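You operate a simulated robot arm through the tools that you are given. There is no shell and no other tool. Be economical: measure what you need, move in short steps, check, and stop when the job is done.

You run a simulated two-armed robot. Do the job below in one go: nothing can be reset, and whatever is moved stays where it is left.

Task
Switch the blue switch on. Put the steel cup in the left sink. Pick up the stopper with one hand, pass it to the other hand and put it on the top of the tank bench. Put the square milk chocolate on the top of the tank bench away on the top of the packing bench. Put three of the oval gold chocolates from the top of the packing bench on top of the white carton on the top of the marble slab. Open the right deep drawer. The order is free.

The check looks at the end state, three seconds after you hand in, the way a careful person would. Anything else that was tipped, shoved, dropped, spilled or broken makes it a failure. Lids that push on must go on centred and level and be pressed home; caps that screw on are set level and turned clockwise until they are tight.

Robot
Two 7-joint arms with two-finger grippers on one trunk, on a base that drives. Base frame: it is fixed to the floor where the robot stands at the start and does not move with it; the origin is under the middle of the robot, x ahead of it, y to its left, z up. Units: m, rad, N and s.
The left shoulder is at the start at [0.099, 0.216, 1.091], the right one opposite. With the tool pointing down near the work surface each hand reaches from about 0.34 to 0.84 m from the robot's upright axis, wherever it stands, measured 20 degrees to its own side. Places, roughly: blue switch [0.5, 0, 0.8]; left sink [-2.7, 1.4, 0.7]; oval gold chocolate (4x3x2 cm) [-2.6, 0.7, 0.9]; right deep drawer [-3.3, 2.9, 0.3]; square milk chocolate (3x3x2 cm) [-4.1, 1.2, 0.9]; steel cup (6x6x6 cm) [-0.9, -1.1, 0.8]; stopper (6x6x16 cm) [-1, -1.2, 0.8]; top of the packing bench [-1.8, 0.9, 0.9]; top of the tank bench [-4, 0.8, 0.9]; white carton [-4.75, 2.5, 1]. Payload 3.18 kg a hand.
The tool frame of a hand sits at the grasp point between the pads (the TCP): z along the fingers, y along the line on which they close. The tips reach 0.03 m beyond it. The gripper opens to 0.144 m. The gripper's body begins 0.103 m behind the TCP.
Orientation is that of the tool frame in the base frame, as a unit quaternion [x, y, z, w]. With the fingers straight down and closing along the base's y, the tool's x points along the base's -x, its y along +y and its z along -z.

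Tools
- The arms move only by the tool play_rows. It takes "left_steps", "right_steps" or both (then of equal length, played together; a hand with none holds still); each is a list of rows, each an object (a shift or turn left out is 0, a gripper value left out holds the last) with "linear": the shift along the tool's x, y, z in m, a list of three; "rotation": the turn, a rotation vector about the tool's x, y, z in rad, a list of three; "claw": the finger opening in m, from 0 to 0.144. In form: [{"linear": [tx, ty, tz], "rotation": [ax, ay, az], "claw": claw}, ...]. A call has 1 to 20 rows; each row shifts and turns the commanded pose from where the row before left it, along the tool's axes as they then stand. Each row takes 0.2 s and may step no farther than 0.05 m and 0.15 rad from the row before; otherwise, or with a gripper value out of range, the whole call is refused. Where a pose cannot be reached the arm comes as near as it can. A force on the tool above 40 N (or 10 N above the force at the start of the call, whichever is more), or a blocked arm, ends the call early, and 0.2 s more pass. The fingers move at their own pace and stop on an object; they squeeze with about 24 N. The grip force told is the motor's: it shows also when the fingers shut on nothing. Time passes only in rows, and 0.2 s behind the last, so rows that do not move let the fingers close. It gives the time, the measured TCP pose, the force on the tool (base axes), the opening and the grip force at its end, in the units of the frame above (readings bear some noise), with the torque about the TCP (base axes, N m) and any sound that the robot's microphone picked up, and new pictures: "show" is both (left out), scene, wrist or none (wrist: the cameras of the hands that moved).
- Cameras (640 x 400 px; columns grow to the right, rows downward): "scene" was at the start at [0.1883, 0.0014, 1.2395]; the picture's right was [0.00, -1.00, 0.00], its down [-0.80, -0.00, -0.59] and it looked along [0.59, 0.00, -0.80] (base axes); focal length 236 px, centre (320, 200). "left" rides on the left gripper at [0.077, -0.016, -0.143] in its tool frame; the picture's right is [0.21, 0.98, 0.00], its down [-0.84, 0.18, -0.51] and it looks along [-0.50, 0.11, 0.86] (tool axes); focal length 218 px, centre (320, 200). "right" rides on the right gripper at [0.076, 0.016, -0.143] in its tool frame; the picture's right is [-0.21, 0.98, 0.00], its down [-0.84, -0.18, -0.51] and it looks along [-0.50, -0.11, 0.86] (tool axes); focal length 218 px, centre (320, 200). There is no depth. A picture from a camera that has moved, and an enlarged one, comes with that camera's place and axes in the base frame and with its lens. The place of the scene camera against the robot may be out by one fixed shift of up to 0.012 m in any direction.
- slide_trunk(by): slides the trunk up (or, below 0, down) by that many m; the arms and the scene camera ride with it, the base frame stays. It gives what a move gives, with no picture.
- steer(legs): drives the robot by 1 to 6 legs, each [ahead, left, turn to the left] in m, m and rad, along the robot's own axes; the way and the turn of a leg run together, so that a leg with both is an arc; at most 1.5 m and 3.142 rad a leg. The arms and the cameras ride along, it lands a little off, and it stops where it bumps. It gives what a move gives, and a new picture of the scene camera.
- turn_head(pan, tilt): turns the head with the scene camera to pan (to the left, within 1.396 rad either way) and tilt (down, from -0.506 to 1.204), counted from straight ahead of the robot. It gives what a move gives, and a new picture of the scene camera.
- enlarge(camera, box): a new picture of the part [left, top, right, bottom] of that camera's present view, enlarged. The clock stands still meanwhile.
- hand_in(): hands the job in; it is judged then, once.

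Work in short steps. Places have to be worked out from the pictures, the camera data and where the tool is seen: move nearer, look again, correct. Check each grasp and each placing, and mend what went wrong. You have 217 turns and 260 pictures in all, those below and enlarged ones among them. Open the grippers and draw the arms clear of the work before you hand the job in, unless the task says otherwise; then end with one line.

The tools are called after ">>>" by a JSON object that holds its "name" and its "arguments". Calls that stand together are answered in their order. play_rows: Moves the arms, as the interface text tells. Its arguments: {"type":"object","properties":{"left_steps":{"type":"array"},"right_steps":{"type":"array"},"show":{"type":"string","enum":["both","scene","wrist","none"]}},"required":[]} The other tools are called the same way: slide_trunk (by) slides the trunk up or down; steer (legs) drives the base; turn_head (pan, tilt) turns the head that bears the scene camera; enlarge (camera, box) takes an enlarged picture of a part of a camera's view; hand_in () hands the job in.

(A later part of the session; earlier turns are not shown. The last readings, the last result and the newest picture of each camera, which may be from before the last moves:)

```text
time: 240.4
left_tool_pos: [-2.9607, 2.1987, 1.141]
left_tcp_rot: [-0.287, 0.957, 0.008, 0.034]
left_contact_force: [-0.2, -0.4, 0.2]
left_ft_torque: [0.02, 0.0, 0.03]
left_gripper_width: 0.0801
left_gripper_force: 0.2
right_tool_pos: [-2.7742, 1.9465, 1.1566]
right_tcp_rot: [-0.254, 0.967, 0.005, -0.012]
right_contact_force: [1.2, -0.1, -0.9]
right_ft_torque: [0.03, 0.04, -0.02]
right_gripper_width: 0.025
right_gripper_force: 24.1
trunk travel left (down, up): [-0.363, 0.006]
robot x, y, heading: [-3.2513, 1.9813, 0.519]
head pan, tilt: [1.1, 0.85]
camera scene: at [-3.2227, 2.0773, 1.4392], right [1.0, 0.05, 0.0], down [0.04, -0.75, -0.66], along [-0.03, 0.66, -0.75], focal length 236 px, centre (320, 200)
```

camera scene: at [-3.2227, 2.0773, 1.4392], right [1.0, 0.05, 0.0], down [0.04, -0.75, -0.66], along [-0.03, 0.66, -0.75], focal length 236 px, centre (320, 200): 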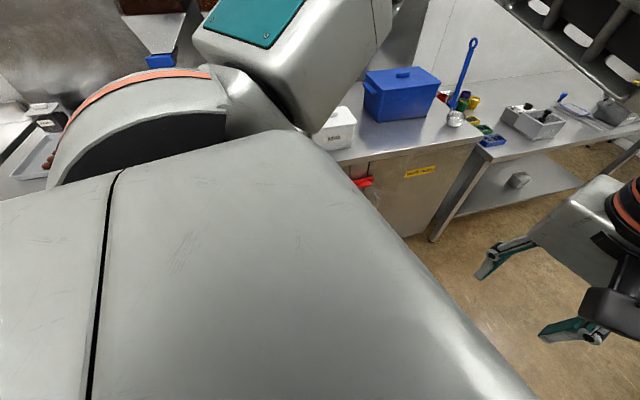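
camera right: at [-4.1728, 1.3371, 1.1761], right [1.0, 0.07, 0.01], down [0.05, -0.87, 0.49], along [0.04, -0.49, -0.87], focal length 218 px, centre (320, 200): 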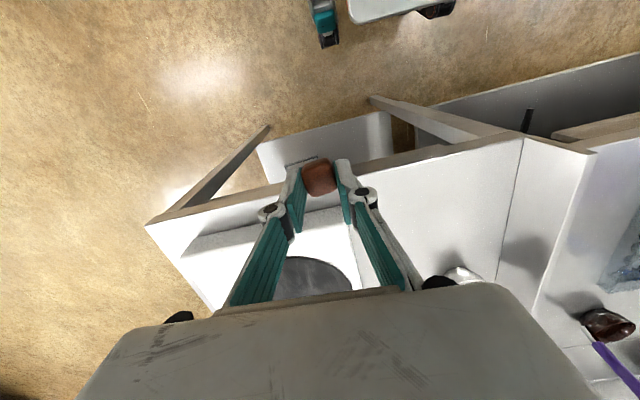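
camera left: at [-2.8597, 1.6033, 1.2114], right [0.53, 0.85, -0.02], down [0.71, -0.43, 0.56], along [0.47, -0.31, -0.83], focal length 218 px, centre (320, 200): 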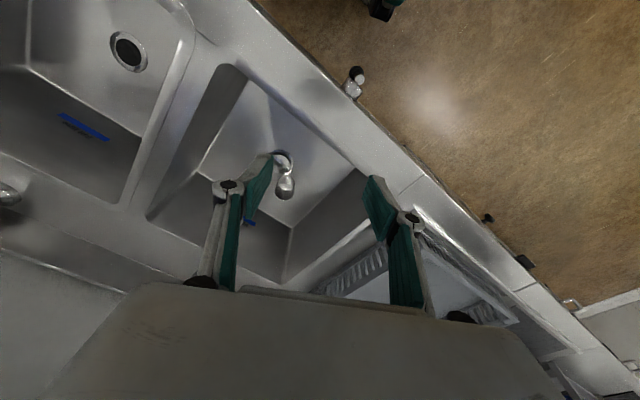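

I turn to face the drawer bench squarely.

>>> {"name": "steer", "arguments": {"legs": [[0, 0, 1.35]]}}

>>> {"name": "turn_head", "arguments": {"pan": 0, "tilt": 0.85}}

```text
time: 244.1
left_tool_pos: [-3.4028, 2.3078, 1.1404]
left_tcp_rot: [0.823, -0.567, -0.029, -0.021]
left_contact_force: [-0.6, -0.2, 0.4]
left_ft_torque: [0.01, 0.01, 0.0]
left_gripper_width: 0.0799
left_gripper_force: 0.2
right_tool_pos: [-3.1191, 2.4367, 1.1557]
right_tcp_rot: [0.804, -0.595, 0.003, 0.013]
right_contact_force: [-0.3, -0.6, -0.1]
right_ft_torque: [0.01, 0.0, -0.01]
right_gripper_width: 0.0246
right_gripper_force: 24.1
trunk travel left (down, up): [-0.363, 0.006]
robot x, y, heading: [-3.247, 1.977, 1.877]
head pan, tilt: [1.1, 0.85]
camera scene: at [-3.3433, 2.0304, 1.4391], right [0.16, 0.99, 0.0], down [0.74, -0.12, -0.66], along [-0.65, 0.11, -0.75], focal length 236 px, centre (320, 200)
```

scene: 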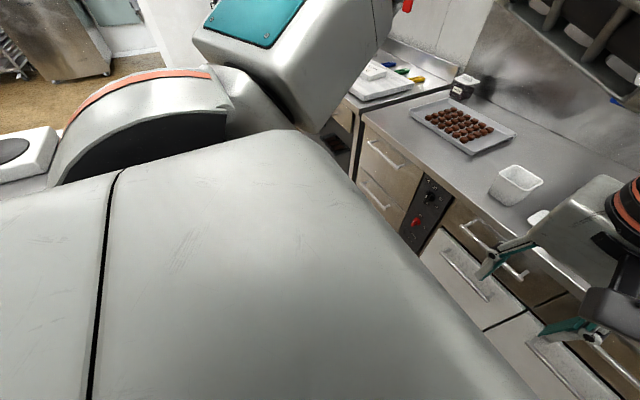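

```text
time: 245.5
left_tool_pos: [-3.4035, 2.3085, 1.141]
left_tcp_rot: [0.822, -0.568, -0.028, -0.02]
left_contact_force: [0.2, -0.1, 0.2]
left_ft_torque: [0.0, 0.01, -0.01]
left_gripper_width: 0.0801
left_gripper_force: 0.1
right_tool_pos: [-3.1199, 2.4363, 1.1542]
right_tcp_rot: [0.804, -0.594, 0.003, 0.013]
right_contact_force: [-0.2, -0.1, -0.5]
right_ft_torque: [-0.02, 0.01, 0.02]
right_gripper_width: 0.025
right_gripper_force: 24.3
trunk travel left (down, up): [-0.363, 0.006]
robot x, y, heading: [-3.2468, 1.9795, 1.878]
head pan, tilt: [0.0, 0.85]
camera scene: at [-3.2897, 2.0921, 1.4391], right [0.95, 0.3, 0.0], down [0.23, -0.72, -0.66], along [-0.2, 0.63, -0.75], focal length 236 px, centre (320, 200)
```

scene: 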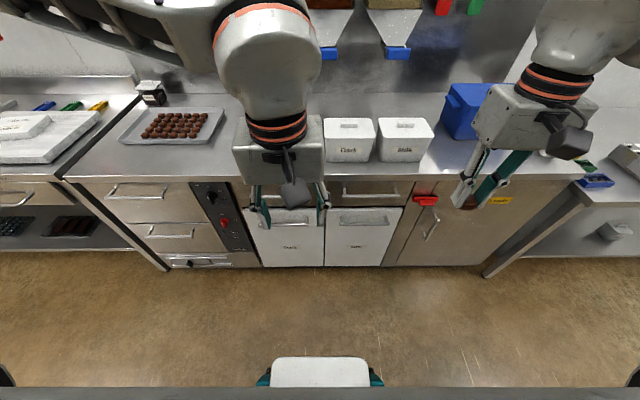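

Two white deep drawers are ahead, with steel drawers above them. I enlarge them.

>>> {"name": "enlarge", "arguments": {"camera": "scene", "box": [230, 170, 430, 295]}}

```text
3.20 times, centred on (330, 232) of scene
camera zoom: at [-3.2897, 2.0921, 1.4391], right [0.95, 0.3, 0.0], down [0.23, -0.72, -0.66], along [-0.2, 0.63, -0.75], focal length 754 px, centre (288, 96)
```

zoom: 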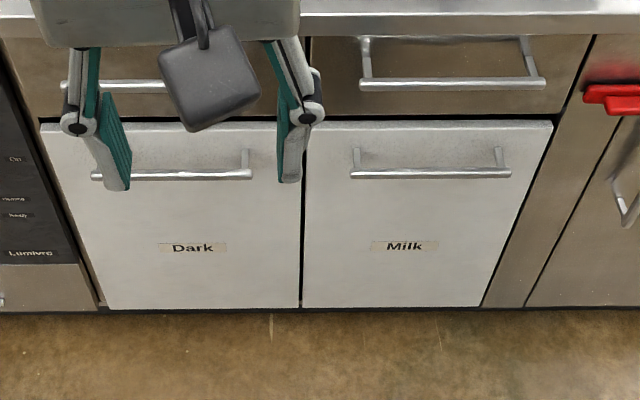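

The "Milk" drawer is the right deep drawer, with a horizontal bar handle at z of about 0.65. I strafe right to bring the handle in front of the left hand, and lower the trunk.

>>> {"name": "steer", "arguments": {"legs": [[0, -0.3, 0]]}}

>>> {"name": "slide_trunk", "arguments": {"by": -0.25}}

>>> {"name": "enlarge", "arguments": {"camera": "left", "box": [0, 0, 640, 400]}}

```text
time: 248.8
left_tool_pos: [-3.1098, 2.4012, 1.1423]
left_tcp_rot: [0.823, -0.568, -0.029, -0.02]
left_contact_force: [-0.2, 0.5, 0.0]
left_ft_torque: [0.02, 0.03, -0.02]
left_gripper_width: 0.0802
left_gripper_force: 0.0
right_tool_pos: [-2.8244, 2.5291, 1.1557]
right_tcp_rot: [0.804, -0.594, 0.002, 0.013]
right_contact_force: [0.0, 0.7, -0.4]
right_ft_torque: [0.01, -0.03, -0.03]
right_gripper_width: 0.0249
right_gripper_force: 24.1
trunk travel left (down, up): [-0.363, 0.006]
robot x, y, heading: [-2.9546, 2.0734, 1.882]
head pan, tilt: [0.0, 0.85]
camera scene: at [-2.995, 2.1855, 1.4391], right [0.95, 0.3, 0.0], down [0.23, -0.72, -0.66], along [-0.2, 0.63, -0.75], focal length 236 px, centre (320, 200)
```

scene: 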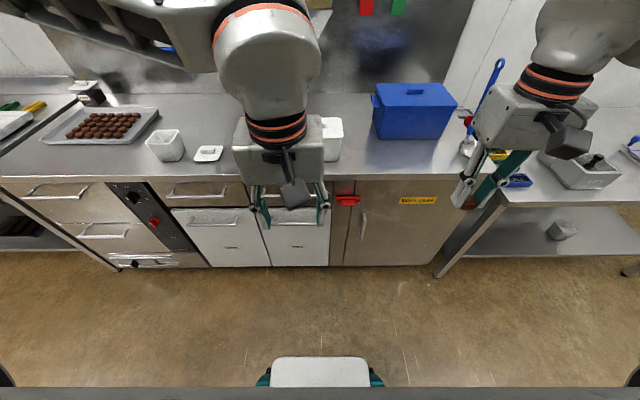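

```text
time: 251.3
left_tool_pos: [-3.1088, 2.4, 0.8905]
left_tcp_rot: [0.823, -0.567, -0.029, -0.022]
left_contact_force: [-0.2, -0.4, 0.5]
left_ft_torque: [0.0, 0.0, 0.07]
left_gripper_width: 0.0798
left_gripper_force: 0.0
right_tool_pos: [-2.8235, 2.5303, 0.9071]
right_tcp_rot: [0.803, -0.595, 0.001, 0.012]
right_contact_force: [0.1, -0.5, 0.1]
right_ft_torque: [0.05, -0.04, 0.02]
right_gripper_width: 0.0248
right_gripper_force: 23.8
trunk travel left (down, up): [-0.113, 0.256]
robot x, y, heading: [-2.9537, 2.072, 1.879]
head pan, tilt: [0.0, 0.85]
```

```text
1.00 times, centred on (320, 200) of left (not enlarged: the box is as wide or as high as the picture)
camera zoom: at [-3.0634, 2.3265, 1.0295], right [-0.84, -0.54, -0.02], down [-0.46, 0.69, 0.57], along [-0.3, 0.48, -0.82], focal length 218 px, centre (320, 200)
```

zoom: 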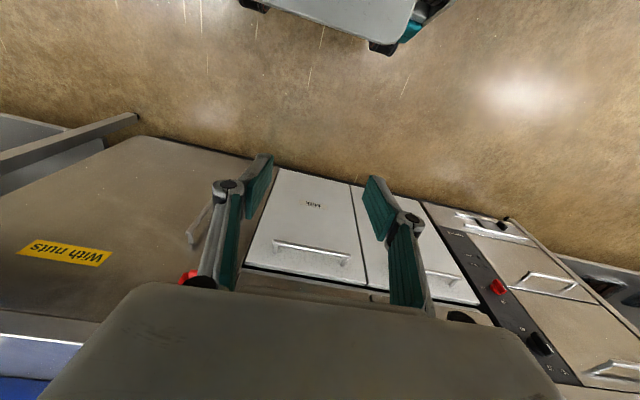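

Triangulated: bar handle centre at (-3.286,2.7165,0.617). I extend the left hand in front of it and turn it 90° about its axis, the direction that worked by mirror symmetry.

>>> {"name": "play_rows", "arguments": {"left_steps": [{"linear": [-0.034, 0.01, 0.015], "claw": 0.08}, {"linear": [-0.034, 0.01, 0.015]}, {"linear": [-0.034, 0.01, 0.015]}, {"linear": [-0.034, 0.01, 0.015]}, {"linear": [-0.034, 0.01, 0.015]}, {"linear": [-0.034, 0.01, 0.015]}, {"rotation": [0, 0, -0.1428]}, {"rotation": [0, 0, -0.1428]}, {"rotation": [0, 0, -0.1428]}, {"rotation": [0, 0, -0.1428]}, {"rotation": [0, 0, -0.1428]}, {"rotation": [0, 0, -0.1428]}, {"rotation": [0, 0, -0.1428]}, {"rotation": [0, 0, -0.1428]}, {"rotation": [0, 0, -0.1428]}, {"rotation": [0, 0, -0.1428]}, {"rotation": [0, 0, -0.1428]}, {}], "show": "scene"}}

```text
time: 255.2
left_tool_pos: [-3.2389, 2.5758, 0.8145]
left_tcp_rot: [0.983, 0.18, -0.006, -0.035]
left_contact_force: [0.0, 0.7, 1.0]
left_ft_torque: [0.02, 0.02, -0.01]
left_gripper_width: 0.0801
left_gripper_force: 0.1
right_tool_pos: [-2.8249, 2.5296, 0.9061]
right_tcp_rot: [0.804, -0.594, 0.003, 0.013]
right_contact_force: [-0.9, -0.3, 0.3]
right_ft_torque: [-0.04, 0.0, -0.04]
right_gripper_width: 0.0246
right_gripper_force: 24.3
trunk travel left (down, up): [-0.113, 0.256]
robot x, y, heading: [-2.9575, 2.0707, 1.881]
head pan, tilt: [0.0, 0.85]
camera scene: at [-3.0385, 2.3223, 1.1732], right [0.95, 0.3, 0.0], down [0.23, -0.72, -0.66], along [-0.2, 0.63, -0.75], focal length 236 px, centre (320, 200)
```

scene: 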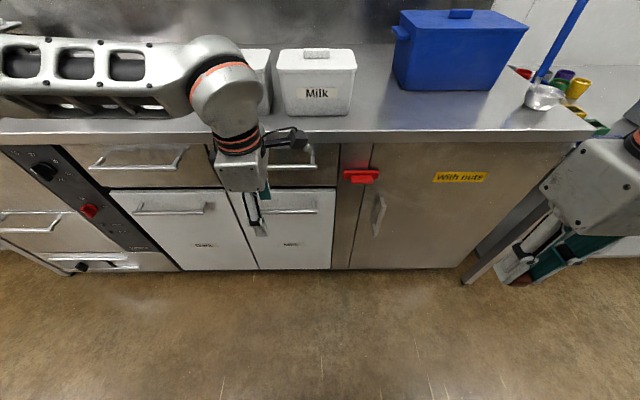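

The turn worked. Now I pitch the fingers forward by 90° about tool x, then lower to the handle's height.

>>> {"name": "play_rows", "arguments": {"left_steps": [{"rotation": [0.1428, 0, 0]}, {"rotation": [0.1428, 0, 0]}, {"rotation": [0.1428, 0, 0]}, {"rotation": [0.1428, 0, 0]}, {"rotation": [0.1428, 0, 0]}, {"rotation": [0.1428, 0, 0]}, {"rotation": [0.1428, 0, 0]}, {"rotation": [0.1428, 0, 0]}, {"rotation": [0.1428, 0, 0]}, {"rotation": [0.1428, 0, 0]}, {"rotation": [0.1428, 0, 0]}, {}], "show": "both"}}

```text
time: 257.0
left_tool_pos: [-3.3005, 2.5901, 0.8471]
left_tcp_rot: [0.79, 0.295, -0.071, -0.533]
left_contact_force: [0.9, -0.7, -0.5]
left_ft_torque: [-0.02, 0.0, -0.02]
left_gripper_width: 0.0802
left_gripper_force: 0.0
left hand out of reach, approached as far as the arm can: row 8, 9
right_tool_pos: [-2.8246, 2.5296, 0.9061]
right_tcp_rot: [0.804, -0.595, 0.002, 0.013]
right_contact_force: [0.1, 0.5, -0.6]
right_ft_torque: [0.01, 0.04, -0.02]
right_gripper_width: 0.0246
right_gripper_force: 23.7
trunk travel left (down, up): [-0.113, 0.256]
robot x, y, heading: [-2.9566, 2.0756, 1.88]
head pan, tilt: [0.0, 0.85]
stopped in row 9 (left hand): the arm was blocked; the commanded pose is now the measured one
camera scene: at [-3.0384, 2.3226, 1.173], right [0.95, 0.3, 0.0], down [0.23, -0.72, -0.66], along [-0.2, 0.63, -0.75], focal length 236 px, centre (320, 200)
camera left: at [-3.1839, 2.5219, 0.9377], right [0.55, -0.14, -0.82], down [-0.4, -0.91, -0.12], along [-0.73, 0.4, -0.56], focal length 218 px, centre (320, 200)
```

scene: 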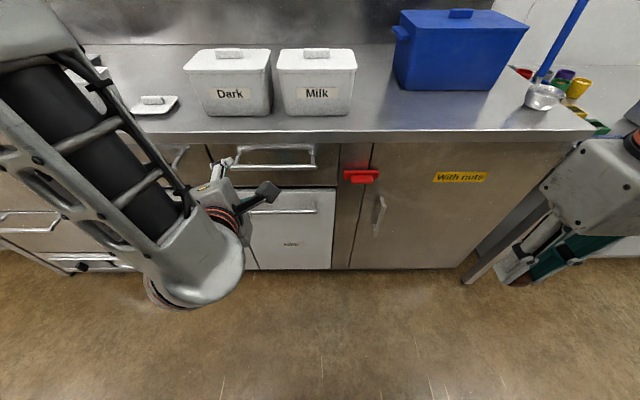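
left: 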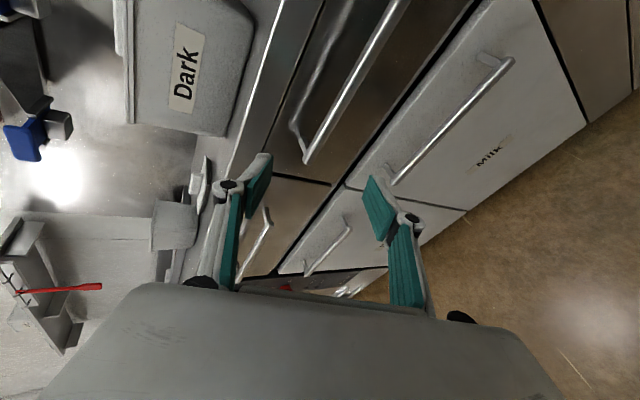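

The hand is now 25° below horizontal, and the arm got blocked near the counter height. I move it down in front of the drawer, where it has more room.

>>> {"name": "play_rows", "arguments": {"left_steps": [{"linear": [-0.0076, 0.0332, 0.0108]}, {"linear": [-0.0076, 0.0332, 0.0108]}, {"linear": [-0.0076, 0.0332, 0.0108]}, {"linear": [-0.0076, 0.0332, 0.0108]}, {}]}}

```text
time: 257.6
left_tool_pos: [-3.3079, 2.59, 0.8179]
left_tcp_rot: [0.756, 0.38, -0.055, -0.531]
left_contact_force: [-0.2, 1.2, 0.0]
left_ft_torque: [-0.02, 0.01, 0.03]
left_gripper_width: 0.0799
left_gripper_force: 0.0
left hand out of reach, approached as far as the arm can: row 1, 2, 3
right_tool_pos: [-2.8243, 2.5307, 0.9072]
right_tcp_rot: [0.804, -0.595, 0.002, 0.013]
right_contact_force: [-0.5, -0.7, 0.1]
right_ft_torque: [0.03, 0.01, 0.02]
right_gripper_width: 0.0247
right_gripper_force: 23.5
trunk travel left (down, up): [-0.113, 0.256]
robot x, y, heading: [-2.9563, 2.0699, 1.876]
head pan, tilt: [0.0, 0.85]
stopped in row 3 (left hand): the arm was blocked; the commanded pose is now the measured one
camera scene: at [-3.0388, 2.3223, 1.1731], right [0.95, 0.3, 0.0], down [0.23, -0.72, -0.66], along [-0.2, 0.63, -0.75], focal length 236 px, centre (320, 200)
camera left: at [-3.1945, 2.5329, 0.9195], right [0.65, -0.01, -0.76], down [-0.26, -0.95, -0.2], along [-0.71, 0.33, -0.62], focal length 218 px, centre (320, 200)
```

scene: 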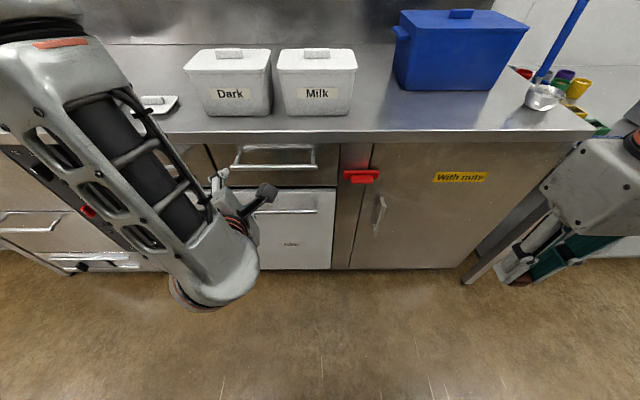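
left: 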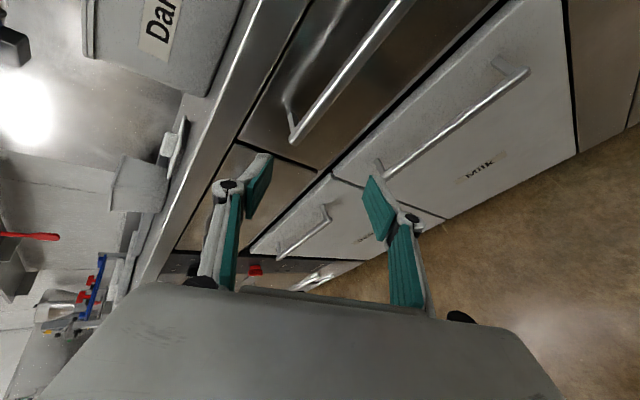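

The left elbow is in a bad spot over the counter. Hooking the bar from above with closed fingers (standoff about 4 cm) looks easier, so I back off a little and undo the wrist turn.

>>> {"name": "steer", "arguments": {"legs": [[-0.1, 0, 0]]}}

>>> {"name": "play_rows", "arguments": {"left_steps": [{"linear": [0, -0.02, -0.02]}, {"rotation": [-0.14, 0, 0]}, {"rotation": [-0.14, 0, 0]}, {"rotation": [-0.14, 0, 0]}, {"rotation": [-0.14, 0, 0]}, {"rotation": [-0.14, 0, 0]}, {"rotation": [-0.14, 0, 0]}, {"rotation": [-0.14, 0, 0]}, {"rotation": [-0.14, 0, 0]}, {}], "show": "scene"}}

```text
time: 258.8
left_tool_pos: [-3.2795, 2.4962, 0.8198]
left_tcp_rot: [0.755, 0.379, -0.054, -0.533]
left_contact_force: [-0.4, -0.3, 1.1]
left_ft_torque: [0.0, 0.0, 0.04]
left_gripper_width: 0.0801
left_gripper_force: 0.1
right_tool_pos: [-2.796, 2.4359, 0.9058]
right_tcp_rot: [0.804, -0.594, 0.002, 0.013]
right_contact_force: [1.0, 0.1, -0.4]
right_ft_torque: [0.04, 0.02, 0.01]
right_gripper_width: 0.0246
right_gripper_force: 23.7
trunk travel left (down, up): [-0.113, 0.256]
robot x, y, heading: [-2.9281, 1.9742, 1.88]
head pan, tilt: [0.0, 0.85]
camera scene: at [-3.0093, 2.2284, 1.1733], right [0.95, 0.3, 0.0], down [0.23, -0.72, -0.66], along [-0.2, 0.63, -0.75], focal length 236 px, centre (320, 200)
```

scene: 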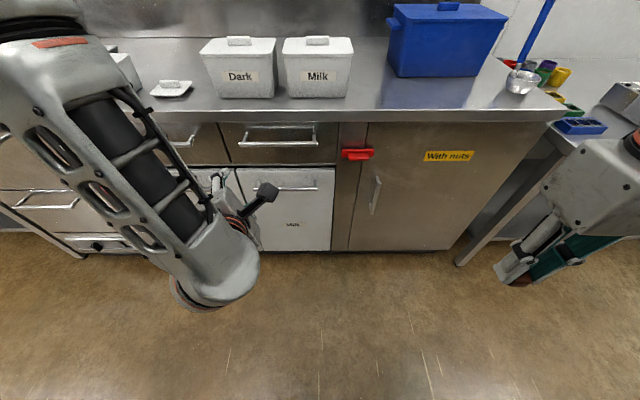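

```text
time: 261.0
left_tool_pos: [-3.2796, 2.4848, 0.846]
left_tcp_rot: [0.922, 0.35, 0.155, -0.049]
left_contact_force: [0.2, 0.7, -0.5]
left_ft_torque: [0.02, -0.01, 0.01]
left_gripper_width: 0.0798
left_gripper_force: 0.0
right_tool_pos: [-2.795, 2.4372, 0.9066]
right_tcp_rot: [0.804, -0.594, 0.003, 0.012]
right_contact_force: [-1.0, 0.2, 0.4]
right_ft_torque: [0.04, 0.01, -0.03]
right_gripper_width: 0.0247
right_gripper_force: 24.1
trunk travel left (down, up): [-0.113, 0.256]
robot x, y, heading: [-2.9281, 1.9803, 1.884]
head pan, tilt: [0.0, 0.85]
camera scene: at [-3.0093, 2.2287, 1.1734], right [0.95, 0.3, 0.0], down [0.23, -0.72, -0.66], along [-0.2, 0.63, -0.75], focal length 236 px, centre (320, 200)
```

scene: 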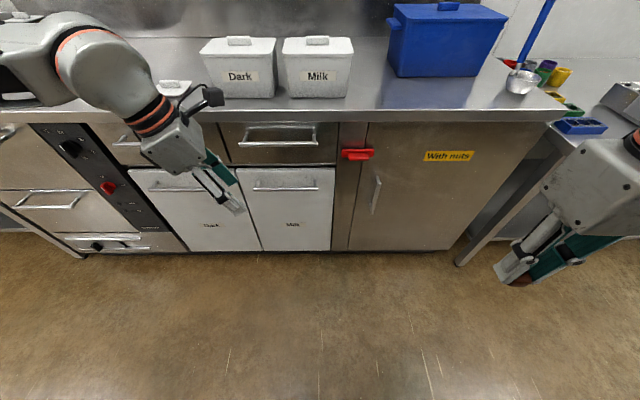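

I level the left hand and turn it back to its normal heading with the fingers closed.

>>> {"name": "play_rows", "arguments": {"left_steps": [{"rotation": [0, -0.108, 0], "claw": 0}, {"rotation": [0, -0.108, 0]}, {"rotation": [0, -0.109, 0]}, {"rotation": [0, 0, 0.142]}, {"rotation": [0, 0, 0.142]}, {"rotation": [0, 0, 0.142]}, {"rotation": [0, 0, 0.142]}, {"rotation": [0, 0, 0.142]}, {"rotation": [0, 0, 0.142]}, {"rotation": [0, 0, 0.142]}, {"rotation": [0, 0, 0.142]}, {"rotation": [0, 0, 0.142]}, {"rotation": [0, 0, 0.142]}, {"rotation": [0, 0, 0.142]}, {"rotation": [0, 0, 0.142]}, {"rotation": [0, 0, 0.142]}, {"rotation": [0, 0, 0.142]}, {}], "show": "scene"}}

```text
time: 264.8
left_tool_pos: [-3.2797, 2.4843, 0.8458]
left_tcp_rot: [0.806, -0.592, 0.008, 0.001]
left_contact_force: [-0.2, -0.7, 0.5]
left_ft_torque: [-0.01, -0.01, 0.0]
left_gripper_width: 0.0
left_gripper_force: 23.8
right_tool_pos: [-2.7952, 2.4365, 0.9059]
right_tcp_rot: [0.804, -0.594, 0.002, 0.012]
right_contact_force: [0.1, -0.1, 0.1]
right_ft_torque: [-0.01, 0.0, 0.0]
right_gripper_width: 0.0245
right_gripper_force: 24.7
trunk travel left (down, up): [-0.113, 0.256]
robot x, y, heading: [-2.9275, 1.979, 1.878]
head pan, tilt: [0.0, 0.85]
camera scene: at [-3.0095, 2.2291, 1.1732], right [0.95, 0.3, 0.0], down [0.23, -0.72, -0.66], along [-0.2, 0.63, -0.75], focal length 236 px, centre (320, 200)
```

scene: 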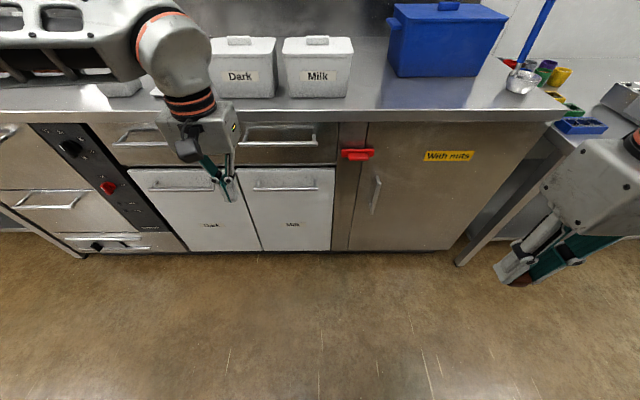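

The hand is neutral again. I drive 0.1 m forward, pitch the closed fingers by 22°, and bring them above and in front of the bar.

>>> {"name": "steer", "arguments": {"legs": [[0.1, 0, 0]]}}

>>> {"name": "play_rows", "arguments": {"left_steps": [{"linear": [0, -0.02, 0.03]}, {"linear": [0, -0.02, 0.03]}, {"linear": [0, -0.024, 0.03]}, {"linear": [0, 0, 0.03]}, {"rotation": [0, -0.128, 0]}, {"rotation": [0, -0.128, 0]}, {"rotation": [0, -0.128, 0]}, {}]}}

```text
time: 265.9
left_tool_pos: [-3.3097, 2.5808, 0.8464]
left_tcp_rot: [0.806, -0.592, 0.008, 0.001]
left_contact_force: [0.4, 1.7, -0.5]
left_ft_torque: [-0.03, -0.03, 0.01]
left_gripper_width: 0.0
left_gripper_force: 24.2
right_tool_pos: [-2.8249, 2.5334, 0.9061]
right_tcp_rot: [0.804, -0.595, 0.003, 0.013]
right_contact_force: [0.4, 0.3, -0.5]
right_ft_torque: [-0.01, -0.01, -0.01]
right_gripper_width: 0.0249
right_gripper_force: 24.3
trunk travel left (down, up): [-0.113, 0.256]
robot x, y, heading: [-2.9554, 2.0777, 1.876]
head pan, tilt: [0.0, 0.85]
camera scene: at [-3.04, 2.326, 1.1731], right [0.95, 0.3, 0.0], down [0.23, -0.72, -0.66], along [-0.2, 0.63, -0.75], focal length 236 px, centre (320, 200)
```

scene: 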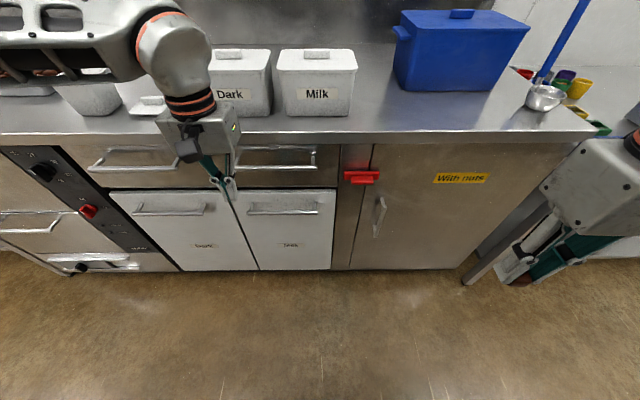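

```text
time: 267.7
left_tool_pos: [-3.2464, 2.5995, 0.7259]
left_tcp_rot: [0.793, -0.581, -0.146, -0.113]
left_contact_force: [0.4, 0.8, -0.5]
left_ft_torque: [0.05, -0.03, -0.01]
left_gripper_width: 0.0
left_gripper_force: 24.0
right_tool_pos: [-2.8242, 2.5337, 0.9066]
right_tcp_rot: [0.804, -0.594, 0.003, 0.013]
right_contact_force: [0.1, 0.5, -0.3]
right_ft_torque: [-0.01, 0.02, 0.03]
right_gripper_width: 0.0248
right_gripper_force: 24.4
trunk travel left (down, up): [-0.113, 0.256]
robot x, y, heading: [-2.9552, 2.0738, 1.878]
head pan, tilt: [0.0, 0.85]
camera scene: at [-3.0399, 2.3256, 1.1731], right [0.95, 0.3, 0.0], down [0.23, -0.72, -0.66], along [-0.2, 0.63, -0.75], focal length 236 px, centre (320, 200)
camera left: at [-3.196, 2.4864, 0.8334], right [-0.87, -0.48, -0.09], down [-0.36, 0.52, 0.78], along [-0.33, 0.71, -0.62], focal length 218 px, centre (320, 200)
```

scene: 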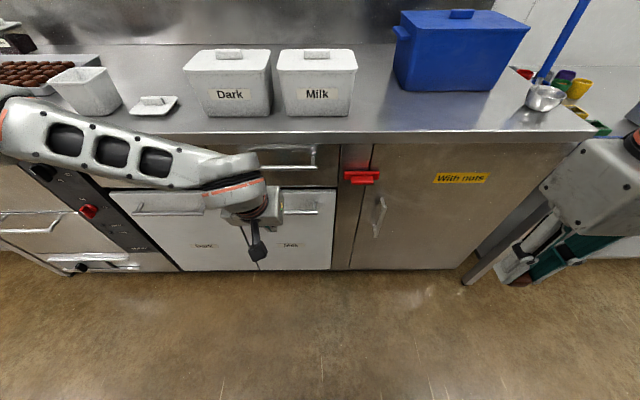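
left: 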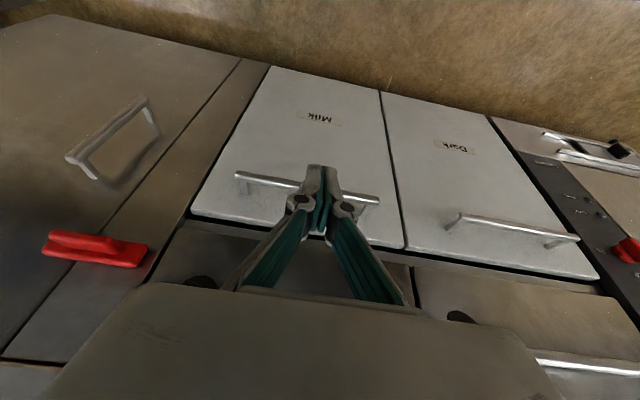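

Clear view: the bar is centred right in front of the fingertips. I lower to just above the bar level and advance 0.10 m.

>>> {"name": "play_rows", "arguments": {"left_steps": [{"linear": [0.01, 0, 0.0257]}, {"linear": [0.01, 0, 0.0257]}, {"linear": [-0.0232, 0, 0.009]}, {"linear": [-0.0232, 0, 0.009]}, {"linear": [-0.0232, 0, 0.009]}, {"linear": [-0.0186, 0, 0.0072]}, {}], "show": "wrist"}}

```text
time: 269.3
left_tool_pos: [-3.2757, 2.6897, 0.6703]
left_tcp_rot: [0.793, -0.581, -0.145, -0.112]
left_contact_force: [-0.1, -0.6, 0.7]
left_ft_torque: [-0.01, -0.03, 0.0]
left_gripper_width: 0.0001
left_gripper_force: 23.8
right_tool_pos: [-2.8256, 2.5331, 0.9047]
right_tcp_rot: [0.804, -0.595, 0.002, 0.012]
right_contact_force: [-0.6, -0.2, 0.4]
right_ft_torque: [0.01, 0.0, -0.01]
right_gripper_width: 0.0246
right_gripper_force: 24.1
trunk travel left (down, up): [-0.113, 0.256]
robot x, y, heading: [-2.9599, 2.073, 1.878]
head pan, tilt: [0.0, 0.85]
camera left: at [-3.2253, 2.5776, 0.7774], right [-0.87, -0.48, -0.08], down [-0.36, 0.52, 0.78], along [-0.33, 0.71, -0.63], focal length 218 px, centre (320, 200)
```

left: 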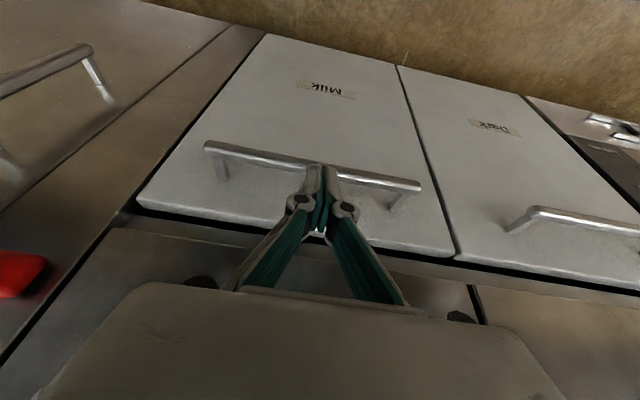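

The tips are just above the bar. I slide forward over it until the tips touch the drawer front.

>>> {"name": "play_rows", "arguments": {"left_steps": [{"linear": [-0.0093, 0, 0.0036]}, {"linear": [-0.0093, 0, 0.0036]}, {"linear": [-0.0093, 0, 0.0036]}, {"linear": [-0.0093, 0, 0.0036]}, {}], "show": "wrist"}}

```text
time: 270.1
left_tool_pos: [-3.2788, 2.7023, 0.6697]
left_tcp_rot: [0.794, -0.582, -0.141, -0.109]
left_contact_force: [3.8, -21.1, 10.3]
left_ft_torque: [2.68, 0.67, 0.4]
left_gripper_width: 0.0001
left_gripper_force: 24.1
right_tool_pos: [-2.8268, 2.5302, 0.9086]
right_tcp_rot: [0.805, -0.594, 0.001, 0.012]
right_contact_force: [-0.3, 0.0, -0.5]
right_ft_torque: [0.02, 0.0, 0.0]
right_gripper_width: 0.0249
right_gripper_force: 24.4
trunk travel left (down, up): [-0.113, 0.256]
robot x, y, heading: [-2.9562, 2.0717, 1.88]
head pan, tilt: [0.0, 0.85]
stopped in row 3 (left hand): the force on the tool passed its limit at 53 N (the readings are from after the stop); the commanded pose is now the measured one
camera left: at [-3.2283, 2.5923, 0.7788], right [-0.87, -0.48, -0.08], down [-0.36, 0.53, 0.77], along [-0.32, 0.7, -0.64], focal length 218 px, centre (320, 200)
```

left: 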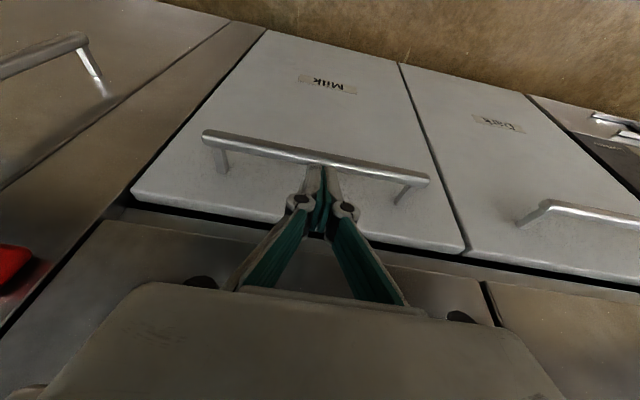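

The contact is about 0.13 m up the hand, so the body met the upper drawer's handle. I back off, pitch 16° more, and advance again.

>>> {"name": "play_rows", "arguments": {"left_steps": [{"linear": [0.0232, 0, -0.009]}, {"rotation": [0, -0.14, 0]}, {"rotation": [0, -0.14, 0]}, {"linear": [-0.0119, 0, 0.0091]}, {"linear": [-0.0119, 0, 0.0091]}, {"linear": [-0.0079, 0, 0.0061]}, {"linear": [-0.0079, 0, 0.0061]}, {}], "show": "wrist"}}

```text
time: 271.9
left_tool_pos: [-3.2886, 2.7297, 0.6649]
left_tcp_rot: [0.766, -0.562, -0.249, -0.189]
left_contact_force: [0.3, -0.4, -0.4]
left_ft_torque: [-0.01, -0.04, -0.01]
left_gripper_width: 0.0
left_gripper_force: 23.8
right_tool_pos: [-2.8264, 2.5317, 0.9064]
right_tcp_rot: [0.804, -0.595, 0.003, 0.012]
right_contact_force: [-0.6, 0.7, -0.9]
right_ft_torque: [0.01, -0.03, 0.04]
right_gripper_width: 0.0247
right_gripper_force: 24.2
trunk travel left (down, up): [-0.113, 0.256]
robot x, y, heading: [-2.9559, 2.0755, 1.883]
head pan, tilt: [0.0, 0.85]
camera left: at [-3.2303, 2.5952, 0.7358], right [-0.88, -0.45, -0.13], down [-0.29, 0.3, 0.91], along [-0.37, 0.84, -0.4], focal length 218 px, centre (320, 200)
```

left: 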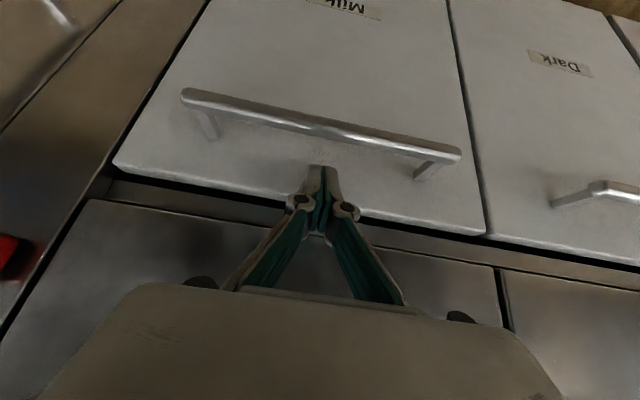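

No contact, and the tips are just behind the bar's top. I lower 2.8 cm so the tips sit behind the bar, then pull gently.

>>> {"name": "play_rows", "arguments": {"left_steps": [{"linear": [0.0083, 0, 0.0113]}, {"linear": [0.0083, 0, 0.0113]}, {"linear": [0.0083, 0, -0.0062]}, {"linear": [0.0083, 0, -0.0062]}, {"linear": [0.016, 0, -0.0119]}, {"linear": [0.016, 0, -0.0119]}, {}]}}

```text
time: 273.5
left_tool_pos: [-3.2715, 2.6706, 0.6374]
left_tcp_rot: [0.767, -0.561, -0.25, -0.188]
left_contact_force: [-0.1, 1.5, 0.4]
left_ft_torque: [-0.04, 0.0, 0.01]
left_gripper_width: 0.0
left_gripper_force: 31.0
right_tool_pos: [-2.8263, 2.533, 0.9063]
right_tcp_rot: [0.804, -0.594, 0.003, 0.014]
right_contact_force: [0.5, 0.1, 0.3]
right_ft_torque: [-0.04, 0.01, 0.0]
right_gripper_width: 0.025
right_gripper_force: 24.3
trunk travel left (down, up): [-0.113, 0.256]
robot x, y, heading: [-2.9575, 2.0751, 1.884]
head pan, tilt: [0.0, 0.85]
camera scene: at [-3.0403, 2.3259, 1.1726], right [0.95, 0.3, 0.0], down [0.23, -0.72, -0.66], along [-0.2, 0.63, -0.75], focal length 236 px, centre (320, 200)
camera left: at [-3.2127, 2.5372, 0.7079], right [-0.88, -0.45, -0.13], down [-0.29, 0.3, 0.91], along [-0.37, 0.84, -0.4], focal length 218 px, centre (320, 200)
```

scene: 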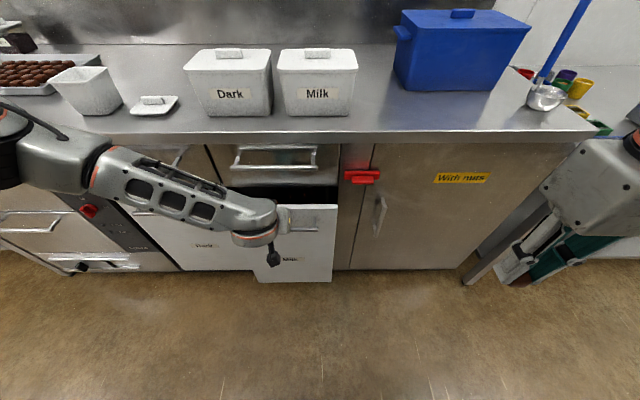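
left: 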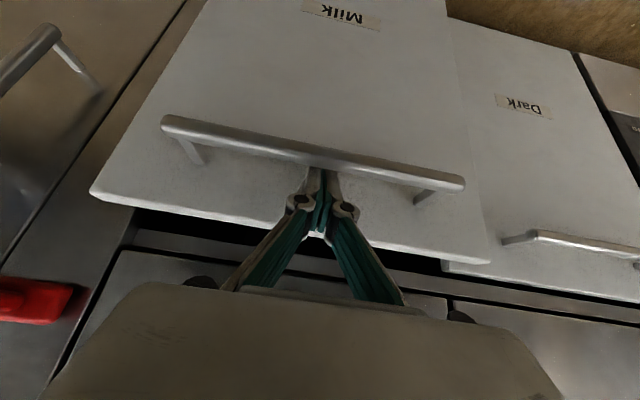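

The drawer is opening. I keep pulling, 0.2 m with the arm.

>>> {"name": "play_rows", "arguments": {"left_steps": [{"linear": [0.0199, 0, -0.0148]}, {"linear": [0.0199, 0, -0.0148]}, {"linear": [0.0199, 0, -0.0148]}, {"linear": [0.0199, 0, -0.0148]}, {"linear": [0.0199, 0, -0.0148]}, {"linear": [0.0199, 0, -0.0148]}, {}]}}

```text
time: 275.1
left_tool_pos: [-3.2171, 2.5366, 0.6431]
left_tcp_rot: [0.768, -0.56, -0.249, -0.186]
left_contact_force: [0.6, 0.7, -0.5]
left_ft_torque: [-0.05, 0.03, -0.03]
left_gripper_width: 0.0001
left_gripper_force: 30.8
left hand out of reach, approached as far as the arm can: row 5, 6
right_tool_pos: [-2.8252, 2.5331, 0.9056]
right_tcp_rot: [0.804, -0.595, 0.003, 0.014]
right_contact_force: [0.0, -0.4, -0.2]
right_ft_torque: [-0.02, -0.01, -0.01]
right_gripper_width: 0.0249
right_gripper_force: 24.0
trunk travel left (down, up): [-0.113, 0.256]
robot x, y, heading: [-2.9563, 2.073, 1.882]
head pan, tilt: [0.0, 0.85]
camera scene: at [-3.0401, 2.3253, 1.1728], right [0.95, 0.3, 0.0], down [0.23, -0.72, -0.66], along [-0.2, 0.63, -0.75], focal length 236 px, centre (320, 200)
camera left: at [-3.1578, 2.4029, 0.7153], right [-0.88, -0.46, -0.13], down [-0.29, 0.31, 0.91], along [-0.38, 0.83, -0.4], focal length 218 px, centre (320, 200)
```

scene: 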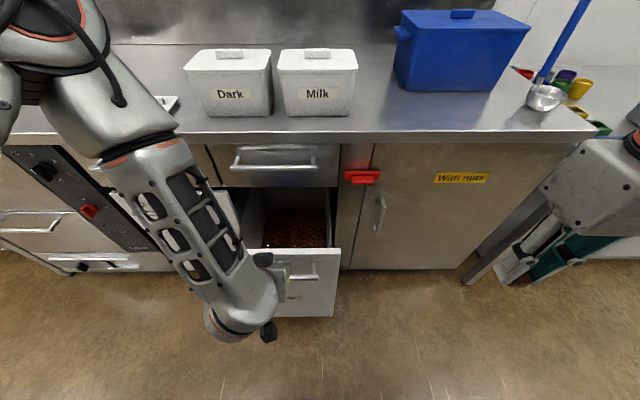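
left: 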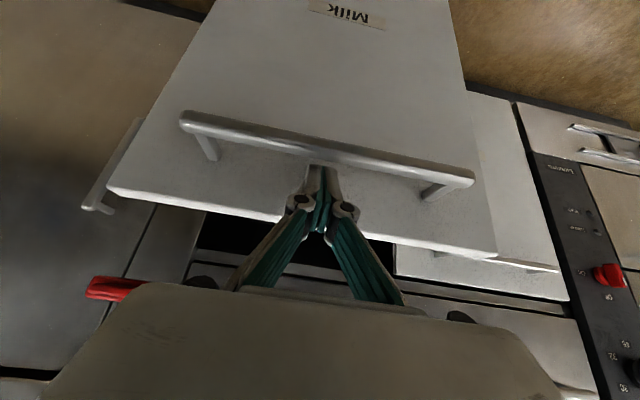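

Opened by about 0.19 m. I pull further by driving the base back.

>>> {"name": "steer", "arguments": {"legs": [[-0.12, 0, 0]]}}

```text
time: 276.3
left_tool_pos: [-3.1842, 2.4292, 0.6471]
left_tcp_rot: [0.768, -0.557, -0.255, -0.188]
left_contact_force: [-2.9, 7.1, 6.4]
left_ft_torque: [0.14, 0.2, 0.07]
left_gripper_width: 0.006
left_gripper_force: 30.6
right_tool_pos: [-2.7906, 2.4217, 0.9071]
right_tcp_rot: [0.805, -0.593, 0.003, 0.012]
right_contact_force: [0.1, 0.9, 0.5]
right_ft_torque: [-0.05, 0.0, -0.01]
right_gripper_width: 0.0245
right_gripper_force: 24.6
trunk travel left (down, up): [-0.113, 0.256]
robot x, y, heading: [-2.9228, 1.9647, 1.884]
head pan, tilt: [0.0, 0.85]
camera scene: at [-3.0046, 2.2129, 1.1739], right [0.95, 0.3, 0.0], down [0.23, -0.72, -0.66], along [-0.2, 0.63, -0.75], focal length 236 px, centre (320, 200)
```

scene: 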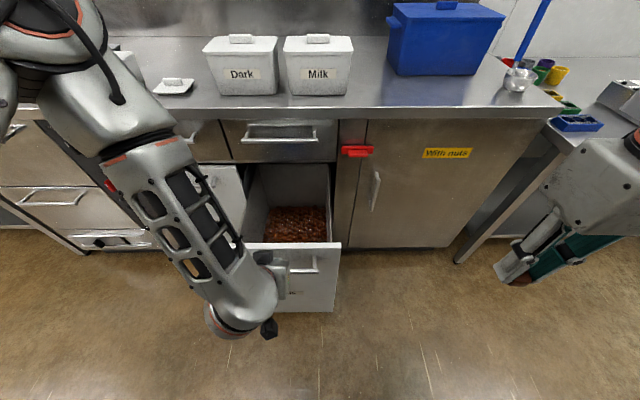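

The drawer is out about 0.3 m. I push the tips 1.2 cm forward off the bar, lift out and withdraw upward.

>>> {"name": "play_rows", "arguments": {"left_steps": [{"linear": [-0.0095, 0, 0.0073]}, {"linear": [-0.0119, 0, -0.0161]}, {"linear": [-0.0178, 0, -0.0242]}, {"linear": [-0.0178, 0, -0.0242]}, {"linear": [-0.0178, 0, -0.0242]}, {"linear": [-0.0178, 0, -0.0242]}, {}]}}

```text
time: 277.9
left_tool_pos: [-3.1862, 2.4399, 0.7846]
left_tcp_rot: [0.768, -0.558, -0.253, -0.188]
left_contact_force: [-0.2, -0.2, -1.3]
left_ft_torque: [0.0, -0.01, 0.03]
left_gripper_width: 0.0002
left_gripper_force: 30.3
right_tool_pos: [-2.7908, 2.4214, 0.9053]
right_tcp_rot: [0.804, -0.594, 0.003, 0.012]
right_contact_force: [-0.3, 0.4, 0.6]
right_ft_torque: [-0.02, 0.0, 0.03]
right_gripper_width: 0.0249
right_gripper_force: 24.2
trunk travel left (down, up): [-0.113, 0.256]
robot x, y, heading: [-2.9229, 1.9637, 1.878]
head pan, tilt: [0.0, 0.85]
camera scene: at [-3.0049, 2.2141, 1.1729], right [0.95, 0.3, 0.0], down [0.23, -0.72, -0.66], along [-0.2, 0.63, -0.75], focal length 236 px, centre (320, 200)
camera left: at [-3.1261, 2.3056, 0.8545], right [-0.88, -0.46, -0.13], down [-0.29, 0.3, 0.91], along [-0.38, 0.84, -0.39], focal length 218 px, centre (320, 200)
```

scene: 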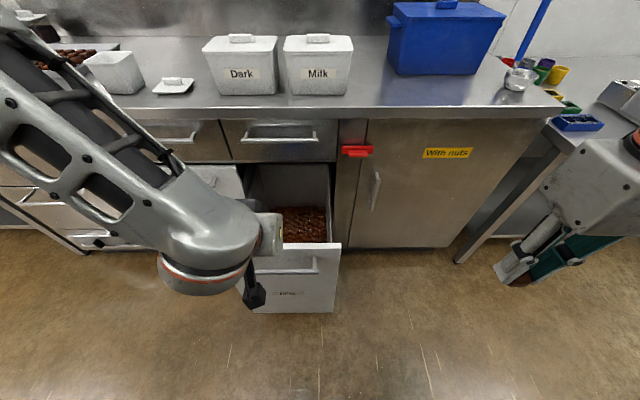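
left: 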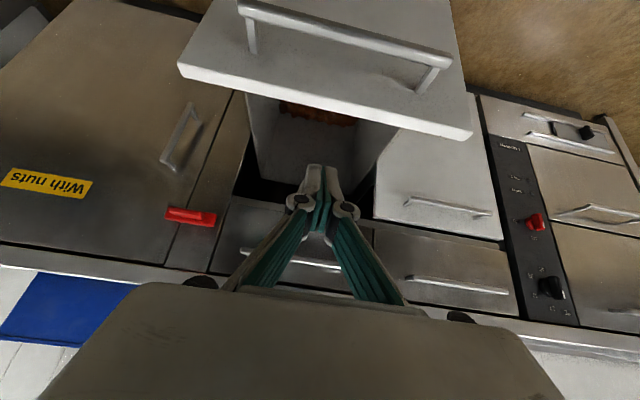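

The right deep drawer is open. I raise the trunk and return the left hand to the tool-down pose.

>>> {"name": "slide_trunk", "arguments": {"by": 0.24}}

>>> {"name": "play_rows", "arguments": {"left_steps": [{"rotation": [0, 0.133, 0]}, {"rotation": [0, 0.133, 0]}, {"rotation": [0, 0.133, 0]}, {"rotation": [0, 0.133, 0]}, {"rotation": [0, 0.12, 0]}, {"linear": [0.03, 0.02, -0.03]}, {"linear": [0.03, 0.02, -0.03]}, {"linear": [0.03, 0.02, -0.03]}, {}], "show": "scene"}}

```text
time: 280.4
left_tool_pos: [-3.1879, 2.4401, 1.0264]
left_tcp_rot: [0.768, -0.557, -0.253, -0.187]
left_contact_force: [0.1, -0.5, -0.8]
left_ft_torque: [-0.02, 0.0, -0.01]
left_gripper_width: 0.0
left_gripper_force: 30.9
right_tool_pos: [-2.7901, 2.4211, 1.1464]
right_tcp_rot: [0.804, -0.594, 0.003, 0.013]
right_contact_force: [0.5, -0.6, -0.1]
right_ft_torque: [-0.03, 0.0, -0.06]
right_gripper_width: 0.0248
right_gripper_force: 23.8
trunk travel left (down, up): [-0.353, 0.016]
robot x, y, heading: [-2.9204, 1.9618, 1.883]
head pan, tilt: [0.0, 0.85]
```

```text
time: 282.4
left_tool_pos: [-3.2169, 2.3369, 1.116]
left_tcp_rot: [0.808, -0.589, 0.006, 0.001]
left_contact_force: [-0.2, -0.2, 0.0]
left_ft_torque: [-0.09, 0.04, 0.0]
left_gripper_width: 0.0
left_gripper_force: 30.5
right_tool_pos: [-2.7897, 2.422, 1.1446]
right_tcp_rot: [0.804, -0.594, 0.002, 0.014]
right_contact_force: [0.0, -0.1, 0.8]
right_ft_torque: [-0.04, 0.0, -0.01]
right_gripper_width: 0.0248
right_gripper_force: 23.8
trunk travel left (down, up): [-0.353, 0.016]
robot x, y, heading: [-2.9213, 1.9645, 1.88]
head pan, tilt: [0.0, 0.85]
camera scene: at [-2.9604, 2.0781, 1.4294], right [0.95, 0.3, 0.0], down [0.23, -0.72, -0.66], along [-0.2, 0.63, -0.75], focal length 236 px, centre (320, 200)
```

scene: 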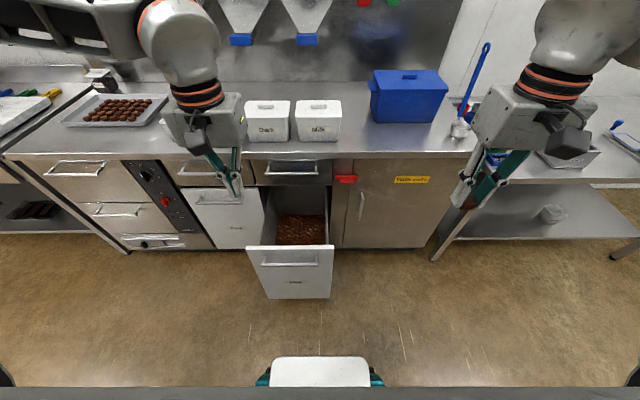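

The drawer is clearly open. I check that the drawer above it stayed shut.

>>> {"name": "enlarge", "arguments": {"camera": "scene", "box": [180, 130, 380, 255]}}

```text
3.20 times, centred on (280, 192) of scene
camera zoom: at [-2.9604, 2.0781, 1.4294], right [0.95, 0.3, 0.0], down [0.23, -0.72, -0.66], along [-0.2, 0.63, -0.75], focal length 754 px, centre (448, 224)
```

zoom: 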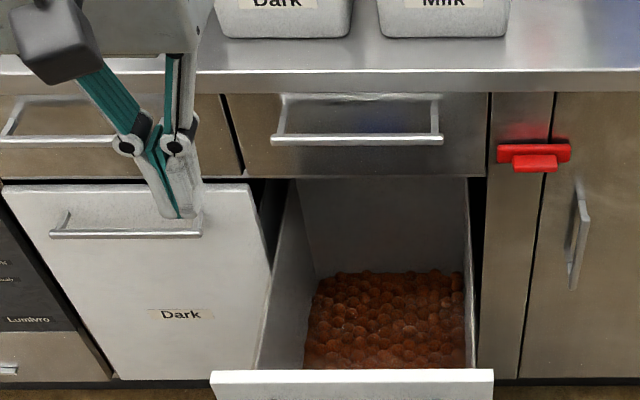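

All good. Next, the packing bench: I strafe left along the aisle without turning.

>>> {"name": "steer", "arguments": {"legs": [[0, 0.6, 0], [0.08, 1.0, 0], [0, 0.58, 0]]}}

```text
time: 302.1
left_tool_pos: [-5.3294, 1.7091, 1.1157]
left_tcp_rot: [0.818, -0.576, 0.006, 0.001]
left_contact_force: [-0.4, -0.8, 0.3]
left_ft_torque: [0.02, -0.01, 0.03]
left_gripper_width: 0.0
left_gripper_force: 30.8
right_tool_pos: [-4.9069, 1.8073, 1.1462]
right_tcp_rot: [0.813, -0.582, 0.003, 0.013]
right_contact_force: [-0.2, 0.3, 0.6]
right_ft_torque: [-0.04, -0.01, -0.01]
right_gripper_width: 0.0248
right_gripper_force: 23.9
trunk travel left (down, up): [-0.353, 0.016]
robot x, y, heading: [-5.0199, 1.3427, 1.913]
head pan, tilt: [0.0, 0.85]
camera scene: at [-5.0663, 1.4576, 1.4295], right [0.94, 0.33, 0.0], down [0.25, -0.71, -0.66], along [-0.22, 0.62, -0.75], focal length 236 px, centre (320, 200)
```

scene: 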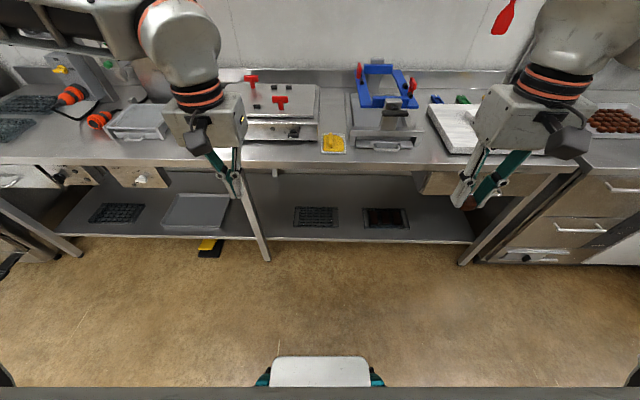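

I am at the aisle mouth with the marble slab ahead right. Now I back out past the tank bench toward the corridor.

>>> {"name": "steer", "arguments": {"legs": [[0, 0, -0.04], [-1.15, 0, 0], [-1.1, 0, 0]]}}

>>> {"name": "turn_head", "arguments": {"pan": -0.8, "tilt": 0.5}}

```text
time: 313.7
left_tool_pos: [-4.6652, -0.4685, 1.1152]
left_tcp_rot: [0.795, -0.606, 0.005, 0.0]
left_contact_force: [-0.4, 0.6, -0.1]
left_ft_torque: [0.01, -0.01, -0.03]
left_gripper_width: 0.0
left_gripper_force: 30.7
right_tool_pos: [-4.2367, -0.3985, 1.1446]
right_tcp_rot: [0.79, -0.612, 0.002, 0.013]
right_contact_force: [0.1, -0.7, -0.2]
right_ft_torque: [0.04, 0.03, 0.02]
right_gripper_width: 0.0249
right_gripper_force: 24.1
trunk travel left (down, up): [-0.353, 0.016]
robot x, y, heading: [-4.3863, -0.8516, 1.833]
head pan, tilt: [0.0, 0.85]
camera scene: at [-4.4217, -0.7372, 1.4296], right [0.97, 0.26, 0.0], down [0.2, -0.72, -0.66], along [-0.17, 0.64, -0.75], focal length 236 px, centre (320, 200)
```

scene: 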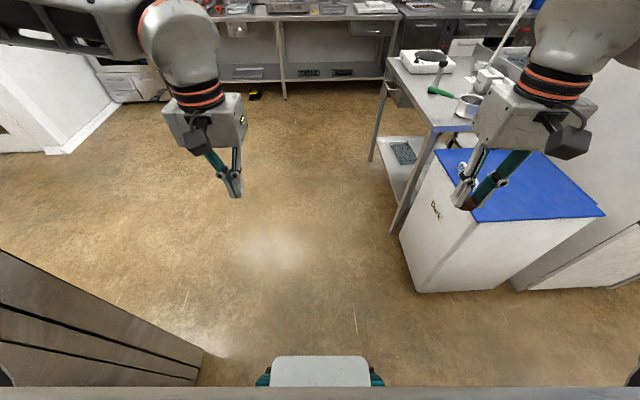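

```text
time: 314.9
left_tool_pos: [-4.6648, -0.4669, 1.1159]
left_tcp_rot: [0.795, -0.606, 0.006, 0.002]
left_contact_force: [-0.1, -0.5, -0.6]
left_ft_torque: [-0.03, 0.03, 0.0]
left_gripper_width: 0.0001
left_gripper_force: 31.1
right_tool_pos: [-4.2363, -0.3995, 1.146]
right_tcp_rot: [0.791, -0.611, 0.003, 0.014]
right_contact_force: [-0.2, -0.5, 0.4]
right_ft_torque: [-0.01, 0.01, -0.03]
right_gripper_width: 0.0247
right_gripper_force: 24.3
trunk travel left (down, up): [-0.353, 0.016]
robot x, y, heading: [-4.3847, -0.8505, 1.832]
head pan, tilt: [-0.799, 0.499]
camera scene: at [-4.3551, -0.7341, 1.4595], right [0.86, -0.51, 0.0], down [-0.24, -0.41, -0.88], along [0.45, 0.76, -0.48], focal length 236 px, centre (320, 200)
```

scene: 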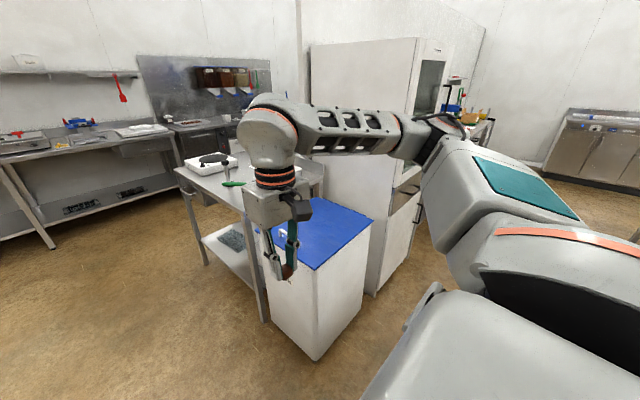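

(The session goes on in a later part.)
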